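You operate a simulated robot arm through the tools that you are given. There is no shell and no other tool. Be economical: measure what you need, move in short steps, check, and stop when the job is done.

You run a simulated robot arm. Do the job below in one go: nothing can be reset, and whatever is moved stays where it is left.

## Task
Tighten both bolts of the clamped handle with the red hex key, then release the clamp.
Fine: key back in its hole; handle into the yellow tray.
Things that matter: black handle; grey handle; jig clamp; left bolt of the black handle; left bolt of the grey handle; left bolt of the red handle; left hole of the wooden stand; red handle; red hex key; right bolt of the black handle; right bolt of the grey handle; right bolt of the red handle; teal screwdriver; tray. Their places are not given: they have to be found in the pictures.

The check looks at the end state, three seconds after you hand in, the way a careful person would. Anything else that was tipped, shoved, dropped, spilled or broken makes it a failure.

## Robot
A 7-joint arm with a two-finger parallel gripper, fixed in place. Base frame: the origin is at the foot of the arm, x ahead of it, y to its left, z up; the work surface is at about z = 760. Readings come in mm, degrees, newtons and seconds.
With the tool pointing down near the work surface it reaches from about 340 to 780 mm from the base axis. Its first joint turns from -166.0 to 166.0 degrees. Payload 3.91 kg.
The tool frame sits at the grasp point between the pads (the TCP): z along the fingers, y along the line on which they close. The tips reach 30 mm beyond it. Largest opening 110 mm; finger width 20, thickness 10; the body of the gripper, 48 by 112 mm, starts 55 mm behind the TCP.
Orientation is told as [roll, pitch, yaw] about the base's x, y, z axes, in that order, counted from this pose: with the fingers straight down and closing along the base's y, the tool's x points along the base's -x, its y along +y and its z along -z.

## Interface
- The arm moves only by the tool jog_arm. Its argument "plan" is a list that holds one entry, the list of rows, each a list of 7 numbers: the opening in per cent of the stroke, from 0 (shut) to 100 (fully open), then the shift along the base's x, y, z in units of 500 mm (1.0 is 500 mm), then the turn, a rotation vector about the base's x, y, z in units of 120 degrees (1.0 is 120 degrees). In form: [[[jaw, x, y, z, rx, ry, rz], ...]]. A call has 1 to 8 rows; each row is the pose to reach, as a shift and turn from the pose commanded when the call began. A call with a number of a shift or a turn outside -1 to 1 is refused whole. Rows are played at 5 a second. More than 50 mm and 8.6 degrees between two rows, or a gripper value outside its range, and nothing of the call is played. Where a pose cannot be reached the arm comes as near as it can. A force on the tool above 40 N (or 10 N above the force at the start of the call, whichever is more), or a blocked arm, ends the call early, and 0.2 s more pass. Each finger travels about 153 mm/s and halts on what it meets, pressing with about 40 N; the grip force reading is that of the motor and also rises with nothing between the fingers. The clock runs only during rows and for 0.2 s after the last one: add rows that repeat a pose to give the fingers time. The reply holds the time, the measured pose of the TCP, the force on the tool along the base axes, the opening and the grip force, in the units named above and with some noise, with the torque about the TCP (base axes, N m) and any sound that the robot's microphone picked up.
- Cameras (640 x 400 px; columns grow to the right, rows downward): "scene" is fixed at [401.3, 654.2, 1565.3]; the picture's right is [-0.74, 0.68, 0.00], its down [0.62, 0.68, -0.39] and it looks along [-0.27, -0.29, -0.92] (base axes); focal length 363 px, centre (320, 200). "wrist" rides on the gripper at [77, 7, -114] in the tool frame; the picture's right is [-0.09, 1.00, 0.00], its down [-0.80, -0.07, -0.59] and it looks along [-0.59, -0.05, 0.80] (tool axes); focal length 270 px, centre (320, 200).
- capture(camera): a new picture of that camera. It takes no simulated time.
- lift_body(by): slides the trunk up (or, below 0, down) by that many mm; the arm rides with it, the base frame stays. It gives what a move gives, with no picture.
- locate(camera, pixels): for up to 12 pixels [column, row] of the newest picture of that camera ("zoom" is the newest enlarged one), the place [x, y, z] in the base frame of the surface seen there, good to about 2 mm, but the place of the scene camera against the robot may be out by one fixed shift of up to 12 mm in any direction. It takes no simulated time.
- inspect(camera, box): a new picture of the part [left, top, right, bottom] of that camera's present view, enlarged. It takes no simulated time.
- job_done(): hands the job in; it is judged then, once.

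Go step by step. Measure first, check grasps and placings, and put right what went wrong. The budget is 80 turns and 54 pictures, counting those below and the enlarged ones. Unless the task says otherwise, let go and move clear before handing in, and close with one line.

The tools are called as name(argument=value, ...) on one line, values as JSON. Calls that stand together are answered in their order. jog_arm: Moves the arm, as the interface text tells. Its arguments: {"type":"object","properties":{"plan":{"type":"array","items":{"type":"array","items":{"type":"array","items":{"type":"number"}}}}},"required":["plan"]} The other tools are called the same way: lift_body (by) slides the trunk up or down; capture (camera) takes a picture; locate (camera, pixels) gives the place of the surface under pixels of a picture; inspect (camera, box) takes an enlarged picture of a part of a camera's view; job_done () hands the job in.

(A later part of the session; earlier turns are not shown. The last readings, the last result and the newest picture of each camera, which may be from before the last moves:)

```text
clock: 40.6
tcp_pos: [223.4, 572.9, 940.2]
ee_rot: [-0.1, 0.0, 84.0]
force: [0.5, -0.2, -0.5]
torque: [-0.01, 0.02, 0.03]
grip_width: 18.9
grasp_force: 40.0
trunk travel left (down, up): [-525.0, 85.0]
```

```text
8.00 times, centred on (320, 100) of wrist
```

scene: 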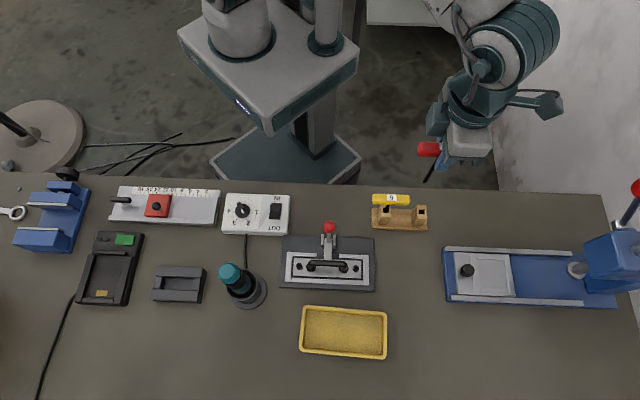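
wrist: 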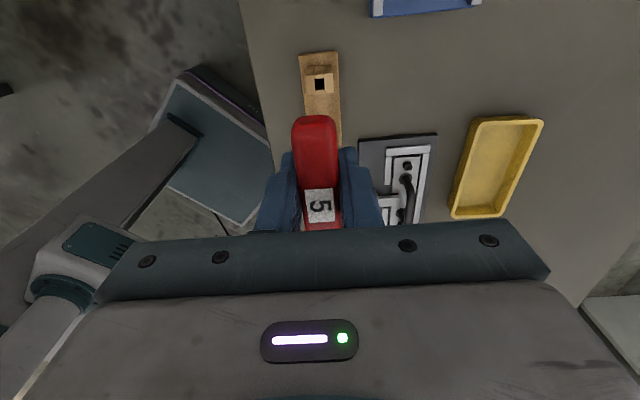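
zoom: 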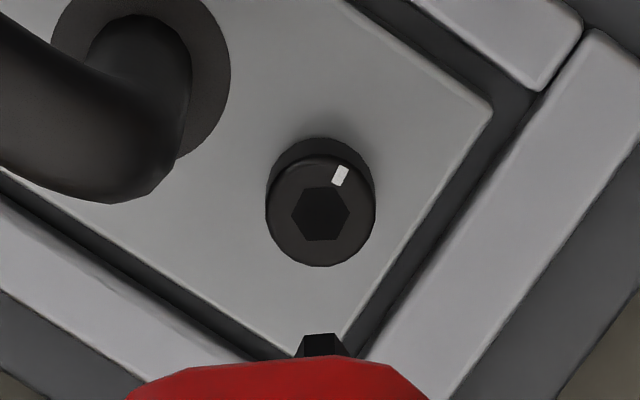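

Both tip (321,340) and socket (320,214) are visible. Comparing the two opposite views gives a shaft offset r ≈ 3.1 mm, so the tip needs to move ~1.75 mm along -y, with yaw ~79°. I'll apply this and descend.

jog_arm(plan=[[[0, -0.001, -0.0034, 0, 0, 0, -0.0417], [0, -0.001, -0.0034, -0.04, 0, 0, -0.0417], [0, -0.001, -0.0034, -0.076, 0, 0, -0.0417], [0, -0.001, -0.0034, -0.082, 0, 0, -0.0417], [0, -0.001, -0.0034, -0.088, 0, 0, -0.0417], [0, -0.001, -0.0034, -0.094, 0, 0, -0.0417], [0, -0.001, -0.0034, -0.1, 0, 0, -0.0417], [0, -0.001, -0.0034, -0.1, 0, 0, -0.0417]]])

```text
clock: 42.4
tcp_pos: [223.7, 570.6, 889.6]
ee_rot: [0.1, 0.1, 78.8]
force: [-0.2, -0.8, 5.2]
torque: [-0.05, 0.03, -0.02]
grip_width: 19.0
grasp_force: 39.6
trunk travel left (down, up): [-525.0, 85.0]
```

It dropped straight in (z 889.6, 5 N). Now I'll turn clockwise 64° about the shaft axis.

jog_arm(plan=[[[0, -0.0008, 0.0002, 0, 0, 0, -0.0667], [0, -0.0016, 0.0006, 0, 0, 0, -0.1333], [0, -0.0024, 0.001, 0, 0, 0, -0.2], [0, -0.003, 0.0016, 0, 0, 0, -0.2667], [0, -0.0036, 0.0022, 0, 0, 0, -0.3333], [0, -0.0041, 0.0029, 0, 0, 0, -0.4], [0, -0.0045, 0.0037, 0, 0, 0, -0.4667], [0, -0.0048, 0.0045, 0, 0, 0, -0.5333]]])

```text
clock: 44.2
tcp_pos: [220.2, 572.4, 889.2]
ee_rot: [0.1, 0.0, 14.7]
force: [-0.7, 0.1, 5.4]
torque: [0.11, 0.0, 0.02]
grip_width: 19.0
grasp_force: 39.4
trunk travel left (down, up): [-525.0, 85.0]
```

No resistance yet; I'll turn another 64°.

jog_arm(plan=[[[0, -0.0002, 0.0008, 0, 0, 0, -0.0667], [0, -0.0002, 0.0017, 0, 0, 0, -0.1333], [0, -0.0001, 0.0026, 0, 0, 0, -0.2], [0, 0.0001, 0.0034, 0, 0, 0, -0.2667], [0, 0.0004, 0.0042, 0, 0, 0, -0.3333], [0, 0.0008, 0.005, 0, 0, 0, -0.4], [0, 0.0013, 0.0057, 0, 0, 0, -0.4667], [0, 0.0019, 0.0063, 0, 0, 0, -0.5333]]])

```text
clock: 46.0
tcp_pos: [220.8, 576.5, 890.4]
ee_rot: [0.0, 0.0, -49.3]
force: [0.3, 1.3, 4.5]
torque: [0.0, 0.0, 0.0]
grip_width: 19.0
grasp_force: 40.2
trunk travel left (down, up): [-525.0, 85.0]
```

Still free; I'll do another 64°.

jog_arm(plan=[[[0, 0.0007, 0.0005, 0, 0, 0, -0.0667], [0, 0.0014, 0.0009, 0, 0, 0, -0.1333], [0, 0.0023, 0.0012, 0, 0, 0, -0.2], [0, 0.0031, 0.0014, 0, 0, 0, -0.2667], [0, 0.004, 0.0015, 0, 0, 0, -0.3333], [0, 0.0048, 0.0015, 0, 0, 0, -0.4], [0, 0.0057, 0.0013, 0, 0, 0, -0.4667], [0, 0.0065, 0.001, 0, 0, 0, -0.5333]]])

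inspect(camera="wrist", box=[300, 95, 340, 120])

```text
clock: 47.8
tcp_pos: [224.6, 576.4, 890.3]
ee_rot: [0.0, 0.0, -113.2]
force: [-0.3, 0.3, 3.9]
torque: [0.03, 0.02, 0.01]
grip_width: 19.0
grasp_force: 40.0
trunk travel left (down, up): [-525.0, 85.0]
```

```text
16.00 times, centred on (320, 108) of wrist
```

zoom: 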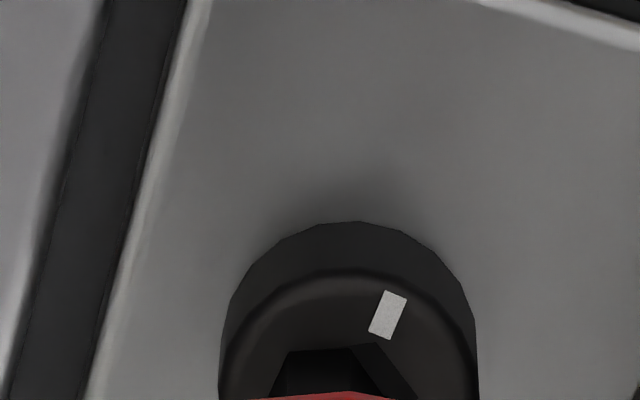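

The key is clearly in the socket and the bolt follows it: mark at zoom (388,315) is ~35° after a 192° turn. I'll finish this stroke to -137°, lift 20 mm, and rewind 240°.

jog_arm(plan=[[[0, 0.0008, -0.0004, 0, 0, 0, -0.0667], [0, 0.0015, -0.0009, 0, 0, 0, -0.1333], [0, 0.0021, -0.0015, 0, 0, 0, -0.2], [0, 0.0021, -0.0015, 0.02, 0, 0, -0.2], [0, 0.0021, -0.0015, 0.04, 0, 0, -0.2], [0, 0.0021, -0.0015, 0.04, 0, 0, -0.1333], [0, 0.001, -0.0008, 0.04, 0, 0, -0.0667], [0, 0, 0, 0.04, 0, 0, 0]]])

jog_arm(plan=[[[0, 0, 0, 0, 0, 0, 0.0708], [0, 0, 0, 0, 0, 0, 0.1417], [0, 0, 0, 0, 0, 0, 0.2125], [0, 0, 0, 0, 0, 0, 0.2833], [0, 0, 0, 0, 0, 0, 0.3542], [0, 0, 0, 0, 0, 0, 0.425], [0, 0, 0, 0, 0, 0, 0.4958], [0, 0, 0, 0, 0, 0, 0.5667]]])

jog_arm(plan=[[[0, 0, 0, 0, 0, 0, 0.0708], [0, 0, 0, 0, 0, 0, 0.1417], [0, 0, 0, 0, 0, 0, 0.2125], [0, 0, 0, 0, 0, 0, 0.2833], [0, 0, 0, 0, 0, 0, 0.3542], [0, 0, 0, 0, 0, 0, 0.425], [0, 0, 0, 0, 0, 0, 0.4958], [0, 0, 0, 0, 0, 0, 0.5667]]])

jog_arm(plan=[[[0, 0, 0, 0, 0, 0, 0.0708], [0, 0, 0, 0, 0, 0, 0.1417], [0, 0, 0, 0, 0, 0, 0.2125], [0, 0, 0, 0, 0, 0, 0.2833], [0, 0, 0, 0, 0, 0, 0.3542], [0, 0, 0, 0, 0, 0, 0.425], [0, 0, 0, 0, 0, 0, 0.4958], [0, 0, 0, 0, 0, 0, 0.5667]]])

```text
clock: 49.6
tcp_pos: [224.6, 577.0, 909.6]
ee_rot: [0.0, -0.1, -113.0]
force: [0.2, 0.7, -0.7]
torque: [-0.02, 0.0, 0.0]
grip_width: 18.9
grasp_force: 40.4
trunk travel left (down, up): [-525.0, 85.0]
```

```text
clock: 51.4
tcp_pos: [225.0, 577.1, 908.8]
ee_rot: [0.0, 0.0, -45.1]
force: [-1.0, 0.8, -1.1]
torque: [0.02, 0.01, -0.01]
grip_width: 18.9
grasp_force: 40.2
trunk travel left (down, up): [-525.0, 85.0]
```

```text
clock: 53.2
tcp_pos: [225.6, 576.5, 909.2]
ee_rot: [0.0, 0.0, 23.0]
force: [-0.6, 0.3, -0.5]
torque: [0.03, 0.01, 0.03]
grip_width: 18.9
grasp_force: 39.9
trunk travel left (down, up): [-525.0, 85.0]
```

```text
clock: 55.0
tcp_pos: [224.8, 577.5, 908.4]
ee_rot: [0.0, 0.1, 91.0]
force: [0.3, 0.1, -0.9]
torque: [0.0, -0.03, -0.01]
grip_width: 18.9
grasp_force: 40.1
trunk travel left (down, up): [-525.0, 85.0]
```

Now at yaw 91°. I'll finish to 103°, shift to the orbit position, and insert.

jog_arm(plan=[[[0, -0.0005, -0.006, 0, 0, 0, 0.05], [0, -0.001, -0.0117, 0, 0, 0, 0.1], [0, -0.001, -0.0117, -0.016, 0, 0, 0.1], [0, -0.001, -0.0117, -0.024, 0, 0, 0.1], [0, -0.001, -0.0117, -0.032, 0, 0, 0.1], [0, -0.001, -0.0117, -0.04, 0, 0, 0.1], [0, -0.001, -0.0117, -0.04, 0, 0, 0.1]]])

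```text
clock: 56.6
tcp_pos: [224.0, 570.3, 890.5]
ee_rot: [0.0, -0.1, 102.9]
force: [0.4, -0.4, 5.1]
torque: [0.02, 0.0, 0.0]
grip_width: 18.9
grasp_force: 40.1
trunk travel left (down, up): [-525.0, 85.0]
```

Inserted. I'll turn 64° clockwise.

jog_arm(plan=[[[0, -0.0009, -0.0001, 0, 0, 0, -0.0667], [0, -0.0017, -0.0002, 0, 0, 0, -0.1333], [0, -0.0026, 0, 0, 0, 0, -0.2], [0, -0.0034, 0.0002, 0, 0, 0, -0.2667], [0, -0.0042, 0.0005, 0, 0, 0, -0.3333], [0, -0.005, 0.001, 0, 0, 0, -0.4], [0, -0.0056, 0.0015, 0, 0, 0, -0.4667], [0, -0.0062, 0.0021, 0, 0, 0, -0.5333]]])

```text
clock: 58.4
tcp_pos: [220.9, 573.1, 889.4]
ee_rot: [-0.1, 0.0, 38.7]
force: [-0.1, -0.2, 5.3]
torque: [0.09, 0.02, 0.02]
grip_width: 19.1
grasp_force: 39.7
trunk travel left (down, up): [-525.0, 85.0]
```

Still free; another 64°.

jog_arm(plan=[[[0, -0.0005, 0.0007, 0, 0, 0, -0.0667], [0, -0.0009, 0.0015, 0, 0, 0, -0.1333], [0, -0.0012, 0.0023, 0, 0, 0, -0.2], [0, -0.0013, 0.0031, 0, 0, 0, -0.2667], [0, -0.0014, 0.004, 0, 0, 0, -0.3333], [0, -0.0013, 0.0049, 0, 0, 0, -0.4], [0, -0.0011, 0.0057, 0, 0, 0, -0.4667], [0, -0.0008, 0.0065, 0, 0, 0, -0.5333]]])

```text
clock: 60.2
tcp_pos: [220.4, 575.3, 890.1]
ee_rot: [0.0, 0.0, -25.3]
force: [-0.1, 0.2, 1.9]
torque: [0.04, -0.04, -0.01]
grip_width: 18.9
grasp_force: 40.2
trunk travel left (down, up): [-525.0, 85.0]
```

Fz dropped a little. I'll check the bolt's state in the scene before going on.

inspect(camera="scene", box=[347, 260, 363, 270])

```text
16.00 times, centred on (355, 265) of scene
```

zoom: 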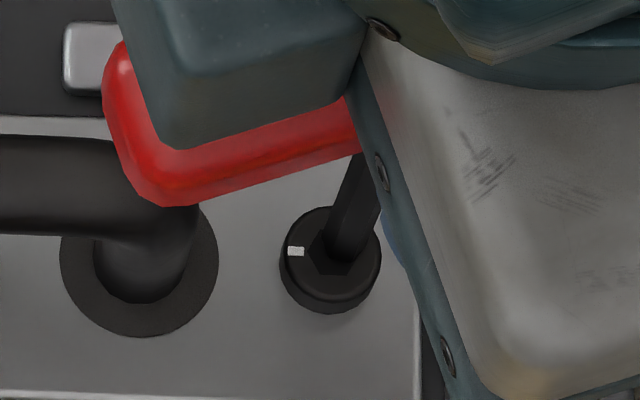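

The mark is now at (296,251), about -44°, though 64° more of key turn should have moved it: the bolt stopped near there while the key went on, so it may be tight. I'll press a bit and turn in a small step to feel the torque.

jog_arm(plan=[[[0, 0, 0, -0.004, 0, 0, 0], [0, 0.0004, 0.0008, -0.004, 0, 0, -0.0667], [0, 0.0004, 0.0008, -0.004, 0, 0, -0.0667]]])

```text
clock: 61.0
tcp_pos: [220.1, 574.3, 889.7]
ee_rot: [0.2, 0.2, -33.1]
force: [-1.3, 1.3, 19.4]
torque: [0.14, -0.02, 0.02]
grip_width: 18.7
grasp_force: 39.9
trunk travel left (down, up): [-525.0, 85.0]
```

Torque is only 0.02. I'll take four small steps, reading the torque after each.

jog_arm(plan=[[[0, 0.0005, 0.0007, 0, 0, 0, -0.0667]]])

jog_arm(plan=[[[0, 0.0006, 0.0006, 0, 0, 0, -0.0667]]])

jog_arm(plan=[[[0, 0.0007, 0.0005, 0, 0, 0, -0.0667]]])

jog_arm(plan=[[[0, 0.0008, 0.0004, 0, 0, 0, -0.0667]]])

inspect(camera="wrist", box=[300, 95, 340, 120])

```text
clock: 61.4
tcp_pos: [219.8, 574.8, 890.5]
ee_rot: [0.2, 0.1, -41.2]
force: [-0.1, 3.1, 24.1]
torque: [0.2, -0.13, 0.04]
grip_width: 18.8
grasp_force: 39.6
trunk travel left (down, up): [-525.0, 85.0]
```

```text
clock: 61.8
tcp_pos: [220.8, 576.0, 889.5]
ee_rot: [0.2, 0.1, -49.2]
force: [0.0, 3.0, 25.6]
torque: [0.25, -0.14, 0.04]
grip_width: 19.1
grasp_force: 39.7
trunk travel left (down, up): [-525.0, 85.0]
```

```text
clock: 62.2
tcp_pos: [219.5, 575.6, 889.3]
ee_rot: [0.1, 0.1, -57.3]
force: [0.0, 4.3, 28.6]
torque: [0.31, -0.13, 0.02]
grip_width: 18.9
grasp_force: 39.8
trunk travel left (down, up): [-525.0, 85.0]
```

```text
clock: 62.6
tcp_pos: [220.7, 575.8, 888.4]
ee_rot: [0.1, 0.1, -65.3]
force: [-0.5, 0.9, 28.0]
torque: [0.17, -0.06, 0.04]
grip_width: 18.9
grasp_force: 39.8
trunk travel left (down, up): [-525.0, 85.0]
```

```text
16.00 times, centred on (320, 108) of wrist
```

zoom: 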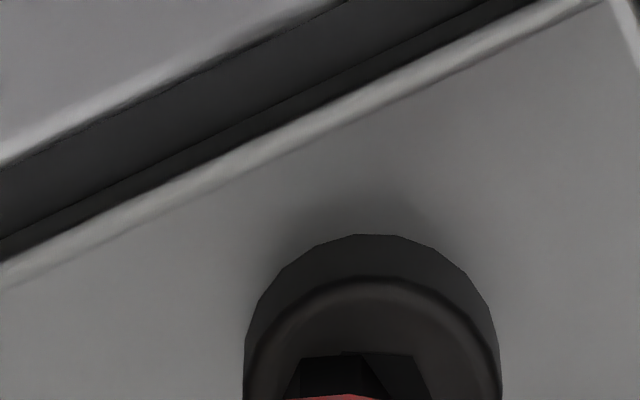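

In the wrist view the key (flat centred ~331) sits ~2 mm left of the head centre (372), so the key has been running off-centre and probably slipped. I'll lift 50 mm, recentre by (+1.7,+0.8) and look.

jog_arm(plan=[[[0, 0, 0, 0.03, 0, 0, 0], [0, 0.0017, 0.0008, 0.07, 0, 0, 0], [0, 0.0034, 0.0016, 0.104, 0, 0, 0], [0, 0.0034, 0.0016, 0.104, 0, 0, 0]]])

inspect(camera="wrist", box=[280, 75, 360, 125])

```text
clock: 63.6
tcp_pos: [222.9, 578.8, 938.5]
ee_rot: [0.0, 0.0, -65.1]
force: [-0.1, -1.1, -0.5]
torque: [0.0, 0.01, -0.04]
grip_width: 19.0
grasp_force: 39.8
trunk travel left (down, up): [-525.0, 85.0]
```

```text
8.00 times, centred on (320, 100) of wrist
```

zoom: 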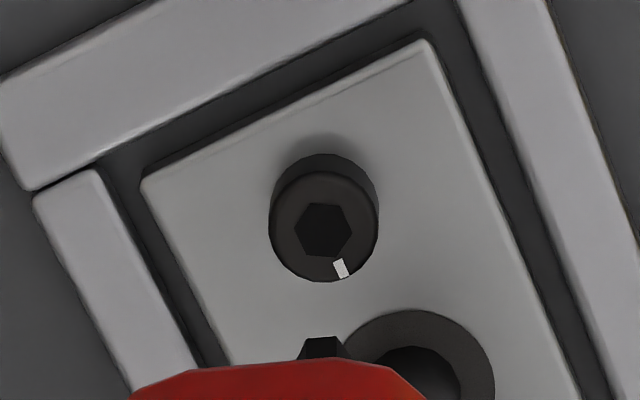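

Now the tip and socket are aligned in position; the mark is at about -48°, so the matching yaw is -78°. I'll turn -13°, insert, and then turn clockwise to feel for torque.

jog_arm(plan=[[[0, 0.0007, 0.0002, -0.03, 0, 0, -0.053], [0, 0.0013, 0.0004, -0.072, 0, 0, -0.1058], [0, 0.0013, 0.0004, -0.08, 0, 0, -0.1058], [0, 0.0013, 0.0004, -0.088, 0, 0, -0.1058], [0, 0.0013, 0.0004, -0.096, 0, 0, -0.1058], [0, 0.0013, 0.0004, -0.102, 0, 0, -0.1058], [0, 0.0013, 0.0004, -0.102, 0, 0, -0.1058]]])

jog_arm(plan=[[[0, 0.0008, 0.0002, 0, 0, 0, -0.0667], [0, 0.0008, 0.0002, 0, 0, 0, -0.0667]]])

jog_arm(plan=[[[0, 0.0009, 0.0001, 0, 0, 0, -0.0667], [0, 0.0009, 0.0001, 0, 0, 0, -0.0667]]])

```text
clock: 65.2
tcp_pos: [224.1, 577.0, 889.3]
ee_rot: [0.1, 0.1, -77.9]
force: [-1.0, 0.1, 7.3]
torque: [-0.09, -0.02, 0.0]
grip_width: 18.9
grasp_force: 40.2
trunk travel left (down, up): [-525.0, 85.0]
```

```text
clock: 65.8
tcp_pos: [224.2, 577.5, 889.2]
ee_rot: [0.0, 0.2, -85.9]
force: [0.5, -0.7, 9.4]
torque: [-0.04, -0.07, 0.04]
grip_width: 18.7
grasp_force: 40.6
trunk travel left (down, up): [-525.0, 85.0]
```

```text
clock: 66.4
tcp_pos: [225.1, 578.8, 889.7]
ee_rot: [0.0, 0.0, -93.8]
force: [0.9, -0.8, 9.5]
torque: [-0.01, -0.09, 0.01]
grip_width: 18.8
grasp_force: 40.2
trunk travel left (down, up): [-525.0, 85.0]
```

Inserted with low side force. I'll keep turning in 8° steps.

jog_arm(plan=[[[0, 0.0009, -0.0001, 0, 0, 0, -0.0667], [0, 0.0009, -0.0001, 0, 0, 0, -0.0667]]])

jog_arm(plan=[[[0, 0.0008, -0.0002, 0, 0, 0, -0.0667], [0, 0.0008, -0.0002, 0, 0, 0, -0.0667]]])

jog_arm(plan=[[[0, 0.0008, -0.0003, 0, 0, 0, -0.0667], [0, 0.0008, -0.0003, 0, 0, 0, -0.0667]]])

inspect(camera="wrist", box=[300, 95, 340, 120])

```text
clock: 67.0
tcp_pos: [225.8, 577.4, 890.4]
ee_rot: [0.0, 0.0, -101.9]
force: [-0.1, 0.6, 10.1]
torque: [0.04, -0.08, 0.0]
grip_width: 18.9
grasp_force: 40.2
trunk travel left (down, up): [-525.0, 85.0]
```

```text
clock: 67.6
tcp_pos: [226.1, 577.3, 888.6]
ee_rot: [0.0, 0.1, -109.9]
force: [0.5, -0.7, 7.2]
torque: [-0.11, -0.07, -0.01]
grip_width: 19.2
grasp_force: 40.4
trunk travel left (down, up): [-525.0, 85.0]
```

```text
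clock: 68.2
tcp_pos: [226.9, 577.0, 889.4]
ee_rot: [0.0, -0.1, -118.0]
force: [0.1, 1.0, 5.5]
torque: [-0.01, -0.04, -0.03]
grip_width: 19.0
grasp_force: 39.6
trunk travel left (down, up): [-525.0, 85.0]
```

```text
16.00 times, centred on (320, 108) of wrist
```

zoom: 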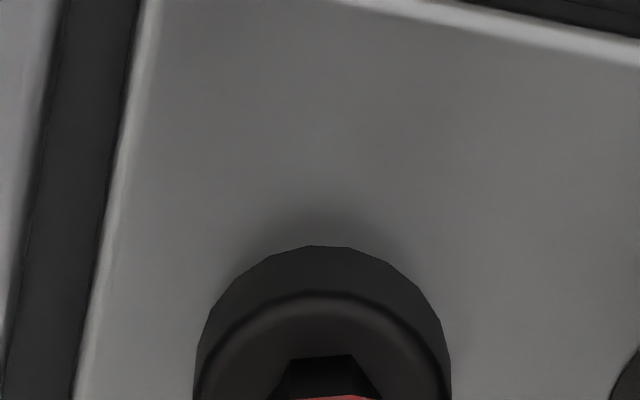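

The key is centred (head 323, flat 322) and its hex lines up with the socket, so the bolt is following again. I'll finish this stroke, lift, rewind 240°, and re-insert with the corrected centre.

jog_arm(plan=[[[0, 0.0007, -0.0005, 0, 0, 0, -0.0667], [0, 0.0014, -0.001, 0, 0, 0, -0.1333], [0, 0.0016, -0.0013, 0, 0, 0, -0.1583], [0, 0.0016, -0.0013, 0.02, 0, 0, -0.1583], [0, 0.0016, -0.0013, 0.04, 0, 0, -0.1583], [0, 0.0016, -0.0013, 0.04, 0, 0, -0.1], [0, 0.001, -0.0008, 0.04, 0, 0, -0.0333], [0, 0, 0, 0.04, 0, 0, 0.0333]]])

jog_arm(plan=[[[0, 0, 0, 0, 0, 0, 0.0708], [0, 0, 0, 0, 0, 0, 0.1417], [0, 0, 0, 0, 0, 0, 0.2125], [0, 0, 0, 0, 0, 0, 0.2833], [0, 0, 0, 0, 0, 0, 0.3542], [0, 0, 0, 0, 0, 0, 0.425], [0, 0, 0, 0, 0, 0, 0.4958], [0, 0, 0, 0, 0, 0, 0.5667]]])

jog_arm(plan=[[[0, 0, 0, 0, 0, 0, 0.0708], [0, 0, 0, 0, 0, 0, 0.1417], [0, 0, 0, 0, 0, 0, 0.2125], [0, 0, 0, 0, 0, 0, 0.2833], [0, 0, 0, 0, 0, 0, 0.3542], [0, 0, 0, 0, 0, 0, 0.425], [0, 0, 0, 0, 0, 0, 0.4958], [0, 0, 0, 0, 0, 0, 0.5667]]])

jog_arm(plan=[[[0, 0, 0, 0, 0, 0, 0.0708], [0, 0, 0, 0, 0, 0, 0.1417], [0, 0, 0, 0, 0, 0, 0.2125], [0, 0, 0, 0, 0, 0, 0.2833], [0, 0, 0, 0, 0, 0, 0.3542], [0, 0, 0, 0, 0, 0, 0.425], [0, 0, 0, 0, 0, 0, 0.4958], [0, 0, 0, 0, 0, 0, 0.5667]]])

jog_arm(plan=[[[0, -0.0008, -0.006, 0, 0, 0, 0.054], [0, -0.0015, -0.0115, 0, 0, 0, 0.1083], [0, -0.0015, -0.0115, -0.016, 0, 0, 0.1083], [0, -0.0015, -0.0115, -0.024, 0, 0, 0.1083], [0, -0.0015, -0.0115, -0.032, 0, 0, 0.1083], [0, -0.0015, -0.0115, -0.04, 0, 0, 0.1083], [0, -0.0015, -0.0115, -0.04, 0, 0, 0.1083]]])

```text
clock: 70.0
tcp_pos: [226.4, 577.4, 908.1]
ee_rot: [0.0, -0.1, -113.7]
force: [-0.6, 0.7, -0.7]
torque: [0.01, 0.01, 0.0]
grip_width: 19.0
grasp_force: 40.4
trunk travel left (down, up): [-525.0, 85.0]
```

```text
clock: 71.8
tcp_pos: [226.2, 577.7, 909.1]
ee_rot: [0.0, -0.1, -45.8]
force: [0.1, -0.4, -0.4]
torque: [0.03, 0.0, 0.02]
grip_width: 18.8
grasp_force: 39.9
trunk travel left (down, up): [-525.0, 85.0]
```

```text
clock: 73.6
tcp_pos: [226.7, 577.1, 908.7]
ee_rot: [0.0, 0.0, 22.3]
force: [0.5, 0.1, 0.2]
torque: [-0.01, 0.02, -0.01]
grip_width: 19.0
grasp_force: 39.6
trunk travel left (down, up): [-525.0, 85.0]
```

```text
clock: 75.4
tcp_pos: [226.1, 576.8, 907.7]
ee_rot: [0.0, 0.0, 90.3]
force: [0.1, 0.3, -0.2]
torque: [0.04, 0.0, -0.01]
grip_width: 19.0
grasp_force: 39.8
trunk travel left (down, up): [-525.0, 85.0]
```

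```text
clock: 77.0
tcp_pos: [225.1, 572.5, 889.5]
ee_rot: [-0.1, -0.1, 103.2]
force: [1.0, 1.3, 5.9]
torque: [0.08, -0.04, -0.02]
grip_width: 19.0
grasp_force: 39.8
trunk travel left (down, up): [-525.0, 85.0]
```

Inserted again. I'll turn 103° → -25° in two calls.

jog_arm(plan=[[[0, -0.0009, -0.0001, 0, 0, 0, -0.0667], [0, -0.0017, -0.0002, 0, 0, 0, -0.1333], [0, -0.0026, 0, 0, 0, 0, -0.2], [0, -0.0034, 0.0002, 0, 0, 0, -0.2667], [0, -0.0042, 0.0005, 0, 0, 0, -0.3333], [0, -0.005, 0.001, 0, 0, 0, -0.4], [0, -0.0056, 0.0015, 0, 0, 0, -0.4667], [0, -0.0062, 0.0021, 0, 0, 0, -0.5333]]])

jog_arm(plan=[[[0, -0.0005, 0.0007, 0, 0, 0, -0.0667], [0, -0.0009, 0.0015, 0, 0, 0, -0.1333], [0, -0.0012, 0.0023, 0, 0, 0, -0.2], [0, -0.0013, 0.0031, 0, 0, 0, -0.2667], [0, -0.0014, 0.004, 0, 0, 0, -0.3333], [0, -0.0013, 0.0049, 0, 0, 0, -0.4], [0, -0.0011, 0.0057, 0, 0, 0, -0.4667], [0, -0.0008, 0.0065, 0, 0, 0, -0.5333]]])

inspect(camera="scene", box=[347, 260, 363, 270])

```text
clock: 78.8
tcp_pos: [222.2, 570.9, 889.6]
ee_rot: [0.1, -0.1, 39.0]
force: [-0.6, 1.6, 17.7]
torque: [0.15, 0.08, -0.02]
grip_width: 19.1
grasp_force: 39.9
trunk travel left (down, up): [-525.0, 85.0]
```

```text
clock: 80.6
tcp_pos: [222.6, 575.3, 888.7]
ee_rot: [0.2, 0.1, -25.0]
force: [-0.5, -0.9, 21.4]
torque: [-0.07, -0.1, -0.02]
grip_width: 19.1
grasp_force: 39.6
trunk travel left (down, up): [-525.0, 85.0]
```

```text
16.00 times, centred on (355, 265) of scene
```

zoom: 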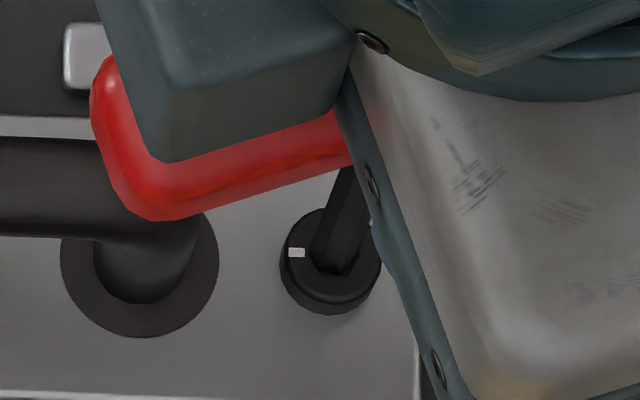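

The mark has returned to the same place (296,252), about -45°, along the plate axis, through two more passes: the left bolt has run to its stop after more than one turn and the key just slips there. I'll now lift and go over the right bolt (about (312,490)), rotating to yaw 61° on the way.

jog_arm(plan=[[[0, 0, 0, 0.06, 0, 0, 0], [0, 0, 0, 0.15, 0, 0, 0], [0, 0.0296, -0.0296, 0.15, 0, 0, 0.0708], [0, 0.0592, -0.0592, 0.15, 0, 0, 0.1417], [0, 0.0887, -0.0887, 0.15, 0, 0, 0.2125], [0, 0.1183, -0.1183, 0.15, 0, 0, 0.2833], [0, 0.1479, -0.1479, 0.15, 0, 0, 0.3542], [0, 0.1774, -0.1774, 0.15, 0, 0, 0.425]]])

jog_arm(plan=[[[0, 0, 0, 0, 0, 0, 0.0583], [0, 0, 0, 0, 0, 0, 0.1167], [0, 0, 0, -0.02, 0, 0, 0.175], [0, 0, 0, -0.04, 0, 0, 0.2333], [0, 0, 0, -0.05, 0, 0, 0.2917], [0, 0, 0, -0.05, 0, 0, 0.2917]]])

capture(camera="wrist")

```text
clock: 82.4
tcp_pos: [311.2, 488.5, 963.7]
ee_rot: [0.0, -0.1, 26.3]
force: [-0.2, -0.9, 0.2]
torque: [0.0, -0.02, 0.01]
grip_width: 19.2
grasp_force: 40.8
trunk travel left (down, up): [-525.0, 85.0]
```

```text
clock: 83.8
tcp_pos: [311.0, 488.6, 938.2]
ee_rot: [0.1, 0.0, 61.2]
force: [-0.8, -0.8, -1.3]
torque: [-0.01, 0.04, -0.01]
grip_width: 18.9
grasp_force: 40.0
trunk travel left (down, up): [-525.0, 85.0]
```

```text
12 pictures are left
```

wrist: 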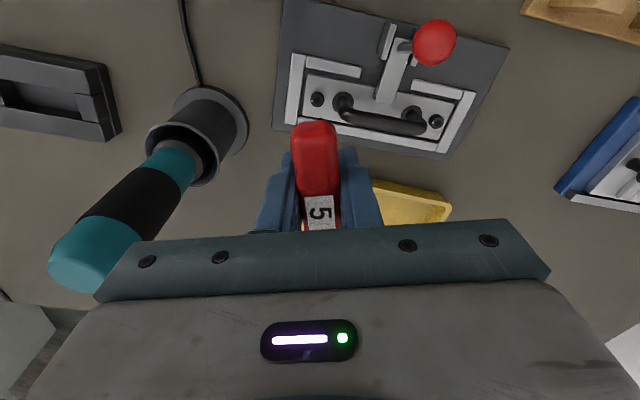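

The right bolt is at about (317,99), nearly under the tip. I'll zoom in.

inspect(camera="wrist", box=[280, 75, 360, 125])

locate(camera="wrist", pixels=[[434, 42], [428, 35], [440, 48], [390, 60], [375, 120], [345, 100], [411, 112], [385, 95], [317, 98], [436, 121], [385, 40], [400, 125]])

```text
8.00 times, centred on (320, 100) of wrist
```

zoom: 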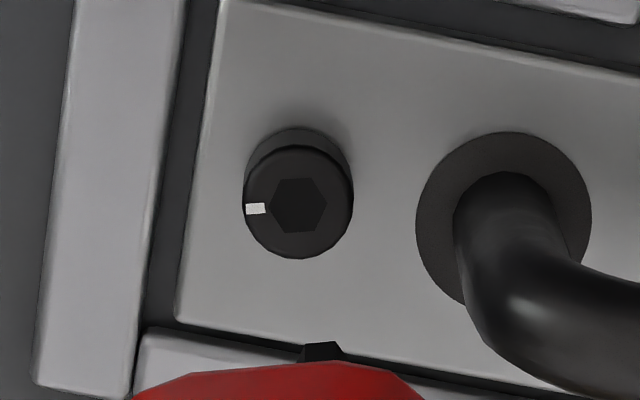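

```text
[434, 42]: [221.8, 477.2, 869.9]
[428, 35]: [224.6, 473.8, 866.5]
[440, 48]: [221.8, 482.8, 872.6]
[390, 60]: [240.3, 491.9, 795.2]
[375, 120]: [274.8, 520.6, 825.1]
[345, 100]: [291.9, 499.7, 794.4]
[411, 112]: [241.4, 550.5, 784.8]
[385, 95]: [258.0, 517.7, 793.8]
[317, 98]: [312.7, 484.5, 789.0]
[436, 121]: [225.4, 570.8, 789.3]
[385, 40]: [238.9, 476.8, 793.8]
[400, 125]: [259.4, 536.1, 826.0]
```

The right bolt's mark is at about -30° and its socket at zoom (299,206), so the tip must move (+0.9,-3.5) mm, with yaw ~60°. I'll apply that and insert.

jog_arm(plan=[[[0, 0.0018, -0.0071, 0, 0, 0, -0.0083], [0, 0.0018, -0.0071, -0.04, 0, 0, -0.0083], [0, 0.0018, -0.0071, -0.076, 0, 0, -0.0083], [0, 0.0018, -0.0071, -0.082, 0, 0, -0.0083], [0, 0.0018, -0.0071, -0.088, 0, 0, -0.0083], [0, 0.0018, -0.0071, -0.094, 0, 0, -0.0083], [0, 0.0018, -0.0071, -0.1, 0, 0, -0.0083], [0, 0.0018, -0.0071, -0.1, 0, 0, -0.0083]]])

```text
clock: 85.6
tcp_pos: [312.9, 483.8, 891.5]
ee_rot: [0.0, -0.2, 60.0]
force: [0.4, -0.9, 21.5]
torque: [0.03, -0.13, -0.03]
grip_width: 19.0
grasp_force: 39.6
trunk travel left (down, up): [-525.0, 85.0]
```

21 N at z 891.5: it's on the rim, with the contact on the (+,+) side. I'll ease the load and drift toward (-0.5,-0.9) mm, then a little to each side.

jog_arm(plan=[[[0, 0, 0, 0.003, 0, 0, 0], [0, -0.0005, -0.0009, 0.003, 0, 0, 0], [0, -0.001, -0.0018, 0.003, 0, 0, 0], [0, -0.0002, -0.0022, 0.003, 0, 0, 0], [0, -0.0018, -0.0014, 0.003, 0, 0, 0], [0, -0.001, -0.0018, 0.003, 0, 0, 0.03], [0, -0.001, -0.0018, 0.003, 0, 0, -0.03], [0, -0.001, -0.0018, 0, 0, 0, 0]]])

```text
clock: 87.4
tcp_pos: [310.2, 481.2, 890.3]
ee_rot: [0.0, -0.1, 60.2]
force: [0.3, -0.9, 25.5]
torque: [0.0, -0.1, -0.03]
grip_width: 19.0
grasp_force: 40.6
trunk travel left (down, up): [-525.0, 85.0]
```

Still on the rim. I'll take one close wrist look to compare with the known good seating (head centred at 323, back edge at row 246).

inspect(camera="wrist", box=[300, 95, 340, 120])

```text
16.00 times, centred on (320, 108) of wrist
```

zoom: 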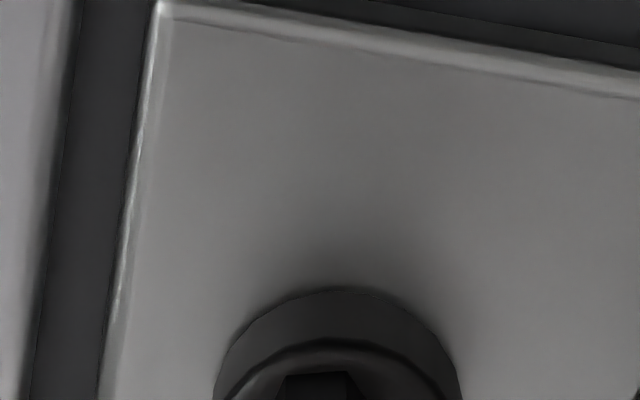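

The head is centred at 337, so the tip should go ~0.65 mm along +tool y and back ~1.1 mm along -tool x: net (0,+1.25) mm. I'll lift 2 mm, shift, and press.

jog_arm(plan=[[[0, 0, 0, 0.01, 0, 0, 0], [0, 0, 0.0025, 0.01, 0, 0, 0], [0, 0, 0.0025, 0.005, 0, 0, 0], [0, 0, 0.0025, 0.002, 0, 0, 0], [0, 0, 0.0025, 0, 0, 0, 0], [0, 0, 0.0025, 0, 0, 0, 0]]])

```text
clock: 88.8
tcp_pos: [310.7, 482.2, 890.8]
ee_rot: [0.1, -0.2, 60.3]
force: [-2.8, -3.5, 22.8]
torque: [-0.26, 0.2, 0.01]
grip_width: 19.0
grasp_force: 39.8
trunk travel left (down, up): [-525.0, 85.0]
```

The side force suggests the tip is catching an edge. I'll relieve it and wiggle the yaw ±8° under light load.

jog_arm(plan=[[[0, -0.0005, -0.0007, 0.002, 0, 0, 0], [0, -0.0005, -0.0007, 0.001, 0, 0, 0.035], [0, -0.0005, -0.0007, 0.001, 0, 0, 0.07], [0, -0.0005, -0.0007, 0.001, 0, 0, 0.035], [0, -0.0005, -0.0007, 0.001, 0, 0, 0], [0, -0.0005, -0.0007, 0.001, 0, 0, -0.035], [0, -0.0005, -0.0007, 0.001, 0, 0, -0.07], [0, -0.0005, -0.0007, 0, 0, 0, -0.035]]])

```text
clock: 90.6
tcp_pos: [310.2, 483.5, 889.5]
ee_rot: [0.0, -0.2, 55.8]
force: [1.7, 1.7, 30.3]
torque: [0.23, -0.25, -0.07]
grip_width: 19.1
grasp_force: 40.0
trunk travel left (down, up): [-525.0, 85.0]
```

Still out, and the loose bolt may turn along with the wiggle. I'll lift 50 mm and re-measure from the height that worked before.

jog_arm(plan=[[[0, 0, 0, 0.03, 0, 0, 0], [0, 0, 0, 0.1, 0, 0, 0], [0, 0, 0, 0.1, 0, 0, 0], [0, 0, 0, 0.1, 0, 0, 0]]])

inspect(camera="wrist", box=[280, 75, 360, 125])

```text
clock: 91.6
tcp_pos: [311.6, 483.8, 939.7]
ee_rot: [0.0, 0.1, 55.9]
force: [-0.3, -0.6, 0.2]
torque: [-0.01, 0.02, -0.01]
grip_width: 19.0
grasp_force: 39.8
trunk travel left (down, up): [-525.0, 85.0]
```

```text
8.00 times, centred on (320, 100) of wrist
```

zoom: 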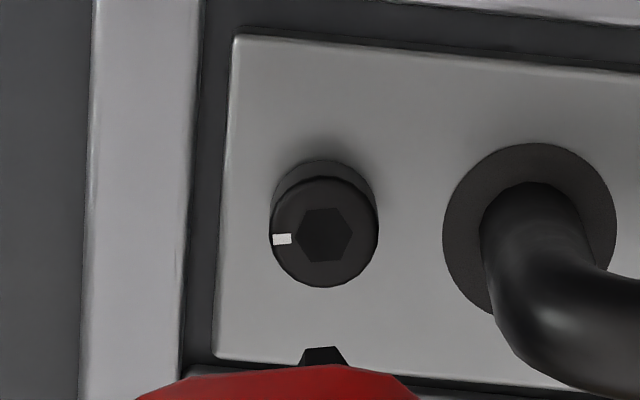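

Now the socket (324,235) and tip (322,347) line up within ~0.3 mm after allowing for the key having slid a bit in the grip. I'll descend with yaw -2°.

jog_arm(plan=[[[0, -0.0003, -0.0004, -0.04, 0, 0, -0.017], [0, -0.0003, -0.0004, -0.076, 0, 0, -0.017], [0, -0.0003, -0.0004, -0.084, 0, 0, -0.017], [0, -0.0003, -0.0004, -0.09, 0, 0, -0.017], [0, -0.0003, -0.0004, -0.095, 0, 0, -0.017], [0, -0.0003, -0.0004, -0.098, 0, 0, -0.017], [0, -0.0003, -0.0004, -0.098, 0, 0, -0.017]]])

```text
clock: 93.2
tcp_pos: [310.4, 484.1, 890.8]
ee_rot: [0.0, -0.2, 53.9]
force: [-0.5, -0.9, 7.6]
torque: [-0.03, -0.09, 0.01]
grip_width: 19.1
grasp_force: 40.0
trunk travel left (down, up): [-525.0, 85.0]
```

Only 7.6 N, so it's probably entering. I'll push 2 mm further to confirm.

jog_arm(plan=[[[0, 0, 0, -0.002, 0, 0, 0], [0, 0, 0, -0.004, 0, 0, 0], [0, 0, 0, -0.004, 0, 0, 0]]])

```text
clock: 94.0
tcp_pos: [310.1, 481.7, 889.3]
ee_rot: [0.0, -0.3, 53.9]
force: [1.1, 0.4, 26.5]
torque: [0.14, -0.18, -0.02]
grip_width: 18.8
grasp_force: 39.6
trunk travel left (down, up): [-525.0, 85.0]
```

Contact is centred but hard at ~892, so only the hex phase is off. I'll ease to ~3 N and turn clockwise slowly so it can drop in.

jog_arm(plan=[[[0, 0, 0, 0.0058, 0, 0, 0], [0, -0.0004, 0.0004, 0.0058, 0, 0, -0.0333], [0, -0.0009, 0.0007, 0.0058, 0, 0, -0.0667], [0, -0.0012, 0.0011, 0.0058, 0, 0, -0.1], [0, -0.0016, 0.0016, 0.0058, 0, 0, -0.1333], [0, -0.0019, 0.002, 0.0058, 0, 0, -0.1667], [0, -0.0022, 0.0025, 0.0058, 0, 0, -0.2], [0, -0.0022, 0.0025, 0.0058, 0, 0, -0.2]]])

jog_arm(plan=[[[0, 0, 0, -0.004, 0, 0, 0], [0, 0, 0, -0.004, 0, 0, 0]]])

```text
clock: 95.8
tcp_pos: [310.0, 483.4, 889.8]
ee_rot: [0.0, 0.1, 30.0]
force: [-1.7, -0.5, 4.0]
torque: [-0.02, 0.18, -0.02]
grip_width: 18.9
grasp_force: 40.0
trunk travel left (down, up): [-525.0, 85.0]
```

```text
clock: 96.4
tcp_pos: [310.3, 484.3, 890.7]
ee_rot: [0.1, -0.1, 30.0]
force: [-4.3, -2.8, 18.4]
torque: [-0.3, 0.27, 0.0]
grip_width: 19.1
grasp_force: 39.6
trunk travel left (down, up): [-525.0, 85.0]
```

Not in yet, with side force pushing (-,-). I'll lift, apply (-0.4,-0.3) mm, and take one more look to fix the phase precisely.

jog_arm(plan=[[[0, 0, 0, 0.03, 0, 0, 0], [0, -0.0008, -0.0006, 0.1, 0, 0, 0], [0, -0.0008, -0.0006, 0.1, 0, 0, 0], [0, -0.0008, -0.0006, 0.1, 0, 0, 0]]])

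inspect(camera="wrist", box=[300, 97, 340, 122])

```text
clock: 97.4
tcp_pos: [308.5, 484.1, 939.5]
ee_rot: [0.0, 0.1, 29.9]
force: [0.6, 0.4, -1.8]
torque: [0.01, -0.01, -0.01]
grip_width: 19.0
grasp_force: 39.8
trunk travel left (down, up): [-525.0, 85.0]
```

```text
16.00 times, centred on (320, 110) of wrist
```

zoom: 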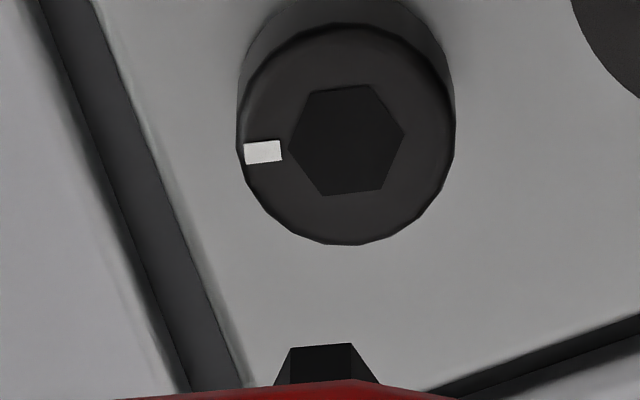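

This sharper view gives the socket centre (346.5,141) with phase ~37° against the key's ~34.7°, and the tip off by about +1.2 mm (tool y) and 0.9 mm (tool -x). I'll apply (+0.28,+1.3) mm and +2.2°, then descend.

jog_arm(plan=[[[0, 0.0006, 0.0026, -0.04, 0, 0, 0.0185], [0, 0.0006, 0.0026, -0.076, 0, 0, 0.0185], [0, 0.0006, 0.0026, -0.084, 0, 0, 0.0185], [0, 0.0006, 0.0026, -0.09, 0, 0, 0.0185], [0, 0.0006, 0.0026, -0.095, 0, 0, 0.0185], [0, 0.0006, 0.0026, -0.1, 0, 0, 0.0185], [0, 0.0006, 0.0026, -0.1, 0, 0, 0.0185]]])

```text
clock: 99.0
tcp_pos: [310.3, 486.3, 890.2]
ee_rot: [0.1, -0.2, 32.1]
force: [-0.2, -1.0, 15.3]
torque: [-0.17, -0.03, 0.01]
grip_width: 19.0
grasp_force: 40.3
trunk travel left (down, up): [-525.0, 85.0]
```

15 N, so still on the rim. I'll run a light-load ring search (radius 0.5 mm) around here, then press to check.

jog_arm(plan=[[[0, 0, 0, 0.0016, 0, 0, 0], [0, 0, 0.001, 0.0016, 0, 0, 0], [0, 0.001, 0.001, 0.0016, 0, 0, 0], [0, 0.001, 0, 0.0016, 0, 0, 0], [0, 0.001, -0.001, 0.0016, 0, 0, 0], [0, 0, -0.001, 0.0016, 0, 0, 0], [0, -0.001, -0.001, 0.0016, 0, 0, 0], [0, -0.001, 0, 0.0016, 0, 0, 0]]])

jog_arm(plan=[[[0, 0, 0.001, 0, 0, 0, 0], [0, 0.001, 0.001, 0, 0, 0, 0], [0, 0.001, 0.001, -0.003, 0, 0, 0]]])

```text
clock: 100.8
tcp_pos: [311.0, 484.9, 889.7]
ee_rot: [0.0, -0.2, 32.1]
force: [5.0, 2.8, 18.7]
torque: [0.35, -0.52, 0.01]
grip_width: 19.0
grasp_force: 39.6
trunk travel left (down, up): [-525.0, 85.0]
```

```text
clock: 101.6
tcp_pos: [310.0, 484.5, 889.2]
ee_rot: [0.1, -0.1, 32.1]
force: [2.1, 0.7, 25.4]
torque: [0.04, -0.32, 0.01]
grip_width: 19.0
grasp_force: 40.0
trunk travel left (down, up): [-525.0, 85.0]
```

Still on the rim. The left bolt dropped in during a light-load turn, so I'll do the same here: ~5 N and a 64° clockwise turn about the shaft, then a press test.

jog_arm(plan=[[[0, -0.0005, 0.001, 0.005, 0, 0, -0.0667], [0, -0.0009, 0.002, 0.005, 0, 0, -0.1333], [0, -0.0011, 0.0031, 0.005, 0, 0, -0.2], [0, -0.0012, 0.0042, 0.005, 0, 0, -0.2667], [0, -0.0011, 0.0054, 0.005, 0, 0, -0.3333], [0, -0.0009, 0.0064, 0.005, 0, 0, -0.4], [0, -0.0005, 0.0075, 0.005, 0, 0, -0.4667], [0, 0, 0.0085, 0.005, 0, 0, -0.5333]]])

jog_arm(plan=[[[0, 0, 0, -0.003, 0, 0, 0], [0, 0, 0, -0.005, 0, 0, 0]]])

inspect(camera="scene", box=[290, 257, 312, 271])

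```text
clock: 103.4
tcp_pos: [309.5, 490.3, 889.5]
ee_rot: [0.0, 0.0, -32.0]
force: [0.4, -0.3, -0.7]
torque: [-0.02, 0.04, 0.01]
grip_width: 18.8
grasp_force: 39.8
trunk travel left (down, up): [-525.0, 85.0]
```

```text
clock: 104.0
tcp_pos: [309.3, 490.2, 890.3]
ee_rot: [0.1, -0.1, -31.9]
force: [-0.7, 0.0, 14.7]
torque: [-0.13, 0.03, -0.02]
grip_width: 19.0
grasp_force: 40.1
trunk travel left (down, up): [-525.0, 85.0]
```

```text
16.00 times, centred on (301, 264) of scene
```

zoom: 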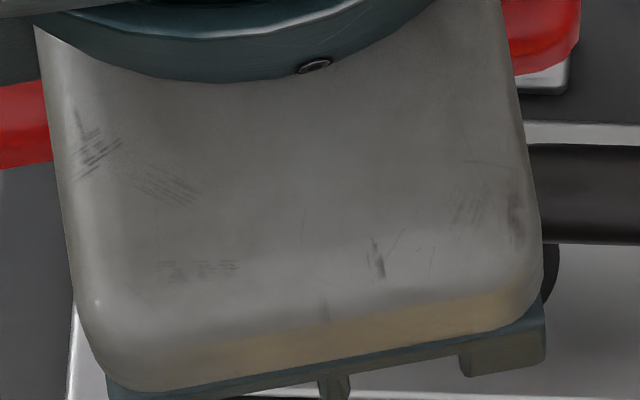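

The force fell to zero and the contact level dropped ~1.3 mm, so it's in. I'll turn on clockwise to -136° with a light load.

jog_arm(plan=[[[0, 0.0007, 0.0009, 0.0012, 0, 0, -0.0667], [0, 0.0014, 0.0017, 0.0012, 0, 0, -0.1333], [0, 0.0023, 0.0024, 0.0012, 0, 0, -0.2], [0, 0.0033, 0.003, 0.0012, 0, 0, -0.2667], [0, 0.0043, 0.0034, 0.0012, 0, 0, -0.3333], [0, 0.0054, 0.0036, 0.0012, 0, 0, -0.4], [0, 0.0065, 0.0038, 0.0012, 0, 0, -0.4667], [0, 0.0076, 0.0037, 0.0012, 0, 0, -0.5333]]])

jog_arm(plan=[[[0, 0.0011, -0.0002, 0, 0, 0, -0.0667], [0, 0.0022, -0.0005, 0, 0, 0, -0.1333], [0, 0.0032, -0.001, 0, 0, 0, -0.2], [0, 0.0041, -0.0017, 0, 0, 0, -0.2667], [0, 0.0049, -0.0024, 0, 0, 0, -0.3333]]])

jog_arm(plan=[[[0, 0, 0, 0.02, 0, 0, 0], [0, 0, 0, 0.06, 0, 0, 0], [0, 0, 0, 0.1, 0, 0, 0], [0, 0, 0, 0.1, 0, 0, 0]]])

inspect(camera="wrist", box=[300, 97, 340, 122])

```text
clock: 105.8
tcp_pos: [313.4, 493.0, 889.8]
ee_rot: [0.1, 0.0, -96.0]
force: [1.0, 1.5, 20.5]
torque: [-0.01, -0.03, 0.02]
grip_width: 18.9
grasp_force: 40.2
trunk travel left (down, up): [-525.0, 85.0]
```

```text
clock: 107.0
tcp_pos: [315.1, 490.2, 889.7]
ee_rot: [0.1, 0.1, -136.0]
force: [-0.8, -0.4, 20.7]
torque: [-0.09, 0.06, 0.0]
grip_width: 18.8
grasp_force: 39.8
trunk travel left (down, up): [-525.0, 85.0]
```

```text
clock: 108.0
tcp_pos: [317.7, 492.8, 937.5]
ee_rot: [0.0, 0.0, -135.9]
force: [0.5, 0.6, -0.8]
torque: [0.03, -0.04, -0.01]
grip_width: 18.9
grasp_force: 40.5
trunk travel left (down, up): [-525.0, 85.0]
```

```text
16.00 times, centred on (320, 110) of wrist
```

zoom: 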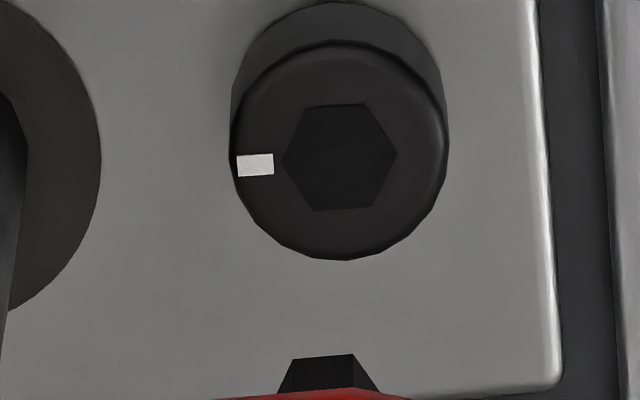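

The bolt followed the key exactly again (mark now ~135°), even though 20 N suggests the key may only be dragging it by friction. I'll check how far the key has slid in the grip by locating the bar and tip in this picture.

locate(camera="zoom", pixels=[[322, 380], [310, 372], [335, 372], [320, 362], [330, 395], [340, 394], [320, 396], [339, 157], [339, 60], [339, 235], [300, 60], [339, 300]])

```text
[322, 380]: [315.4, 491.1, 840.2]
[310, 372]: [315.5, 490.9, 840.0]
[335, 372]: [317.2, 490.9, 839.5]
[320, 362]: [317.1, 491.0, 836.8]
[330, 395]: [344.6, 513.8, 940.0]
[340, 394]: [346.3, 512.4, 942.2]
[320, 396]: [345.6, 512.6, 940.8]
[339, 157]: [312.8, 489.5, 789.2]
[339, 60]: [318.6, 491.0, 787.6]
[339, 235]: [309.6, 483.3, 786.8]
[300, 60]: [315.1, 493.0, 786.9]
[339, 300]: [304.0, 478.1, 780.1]
```

The locate shows the tip only ~104 mm below the TCP and the "socket" visually level with the rim, so pressing and turning is what drives the bolt. The right bolt still has ~180° to go to the same stop as the left. I'll rewind to yaw 96°, recentre, and press.

jog_arm(plan=[[[0, 0, 0, 0, 0, 0, 0.0708], [0, 0, 0, 0, 0, 0, 0.1417], [0, 0, 0, 0, 0, 0, 0.2125], [0, 0, 0, 0, 0, 0, 0.2833], [0, 0, 0, 0, 0, 0, 0.3542], [0, 0, 0, 0, 0, 0, 0.425], [0, 0, 0, 0, 0, 0, 0.4958], [0, 0, 0, 0, 0, 0, 0.5667]]])

jog_arm(plan=[[[0, 0, 0, 0, 0, 0, 0.0708], [0, 0, 0, 0, 0, 0, 0.1417], [0, 0, 0, 0, 0, 0, 0.2125], [0, 0, 0, 0, 0, 0, 0.2833], [0, 0, 0, 0, 0, 0, 0.3542], [0, 0, 0, 0, 0, 0, 0.425], [0, 0, 0, 0, 0, 0, 0.4958], [0, 0, 0, 0, 0, 0, 0.5667]]])

jog_arm(plan=[[[0, 0, 0, 0, 0, 0, 0.0708], [0, 0, 0, 0, 0, 0, 0.1417], [0, 0, 0, 0, 0, 0, 0.2125], [0, 0, 0, 0, 0, 0, 0.2833], [0, 0, 0, 0, 0, 0, 0.3542], [0, 0, 0, 0, 0, 0, 0.425], [0, 0, 0, 0, 0, 0, 0.4958], [0, 0, 0, 0, 0, 0, 0.5667]]])

jog_arm(plan=[[[0, -0.002, -0.005, 0, 0, 0, 0.0583], [0, -0.004, -0.009, 0, 0, 0, 0.1167], [0, -0.006, -0.013, 0, 0, 0, 0.175], [0, -0.007, -0.0152, 0, 0, 0, 0.2333], [0, -0.007, -0.0152, -0.05, 0, 0, 0.2333], [0, -0.007, -0.0152, -0.088, 0, 0, 0.2333], [0, -0.007, -0.0152, -0.098, 0, 0, 0.2333], [0, -0.007, -0.0152, -0.098, 0, 0, 0.2333]]])

```text
clock: 109.8
tcp_pos: [317.0, 491.5, 937.3]
ee_rot: [0.0, 0.0, -67.6]
force: [-0.5, 0.3, -1.4]
torque: [-0.01, -0.01, 0.0]
grip_width: 19.0
grasp_force: 40.1
trunk travel left (down, up): [-525.0, 85.0]
```

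```text
clock: 111.6
tcp_pos: [315.4, 491.0, 938.3]
ee_rot: [-0.1, 0.1, 0.3]
force: [-0.5, 0.1, -0.1]
torque: [-0.04, 0.0, -0.02]
grip_width: 18.8
grasp_force: 40.2
trunk travel left (down, up): [-525.0, 85.0]
```

```text
clock: 113.4
tcp_pos: [315.2, 491.0, 938.4]
ee_rot: [0.0, 0.0, 68.4]
force: [0.8, -0.4, -0.5]
torque: [0.02, 0.02, -0.02]
grip_width: 18.8
grasp_force: 40.0
trunk travel left (down, up): [-525.0, 85.0]
```

```text
clock: 115.2
tcp_pos: [311.0, 484.1, 890.3]
ee_rot: [0.0, 0.1, 96.2]
force: [-0.1, 0.2, -0.8]
torque: [-0.01, 0.03, 0.01]
grip_width: 19.1
grasp_force: 40.1
trunk travel left (down, up): [-525.0, 85.0]
```

Zero force at z 890.3, below the rim level, so the key is truly in the socket here. I'll seat it a bit deeper and turn 56°.

jog_arm(plan=[[[0, 0, 0, -0.003, 0, 0, 0], [0, -0.0011, 0, -0.004, 0, 0, -0.0667], [0, -0.0022, 0.0001, -0.004, 0, 0, -0.1333], [0, -0.0033, 0.0004, -0.004, 0, 0, -0.2], [0, -0.0043, 0.0008, -0.004, 0, 0, -0.2667], [0, -0.0053, 0.0013, -0.004, 0, 0, -0.3333], [0, -0.0062, 0.002, -0.004, 0, 0, -0.4], [0, -0.007, 0.0028, -0.004, 0, 0, -0.4667]]])

```text
clock: 117.0
tcp_pos: [308.8, 485.0, 888.4]
ee_rot: [0.1, -0.1, 39.9]
force: [0.7, 2.1, 19.4]
torque: [0.23, -0.15, 0.01]
grip_width: 19.1
grasp_force: 39.9
trunk travel left (down, up): [-525.0, 85.0]
5 turns are left
```

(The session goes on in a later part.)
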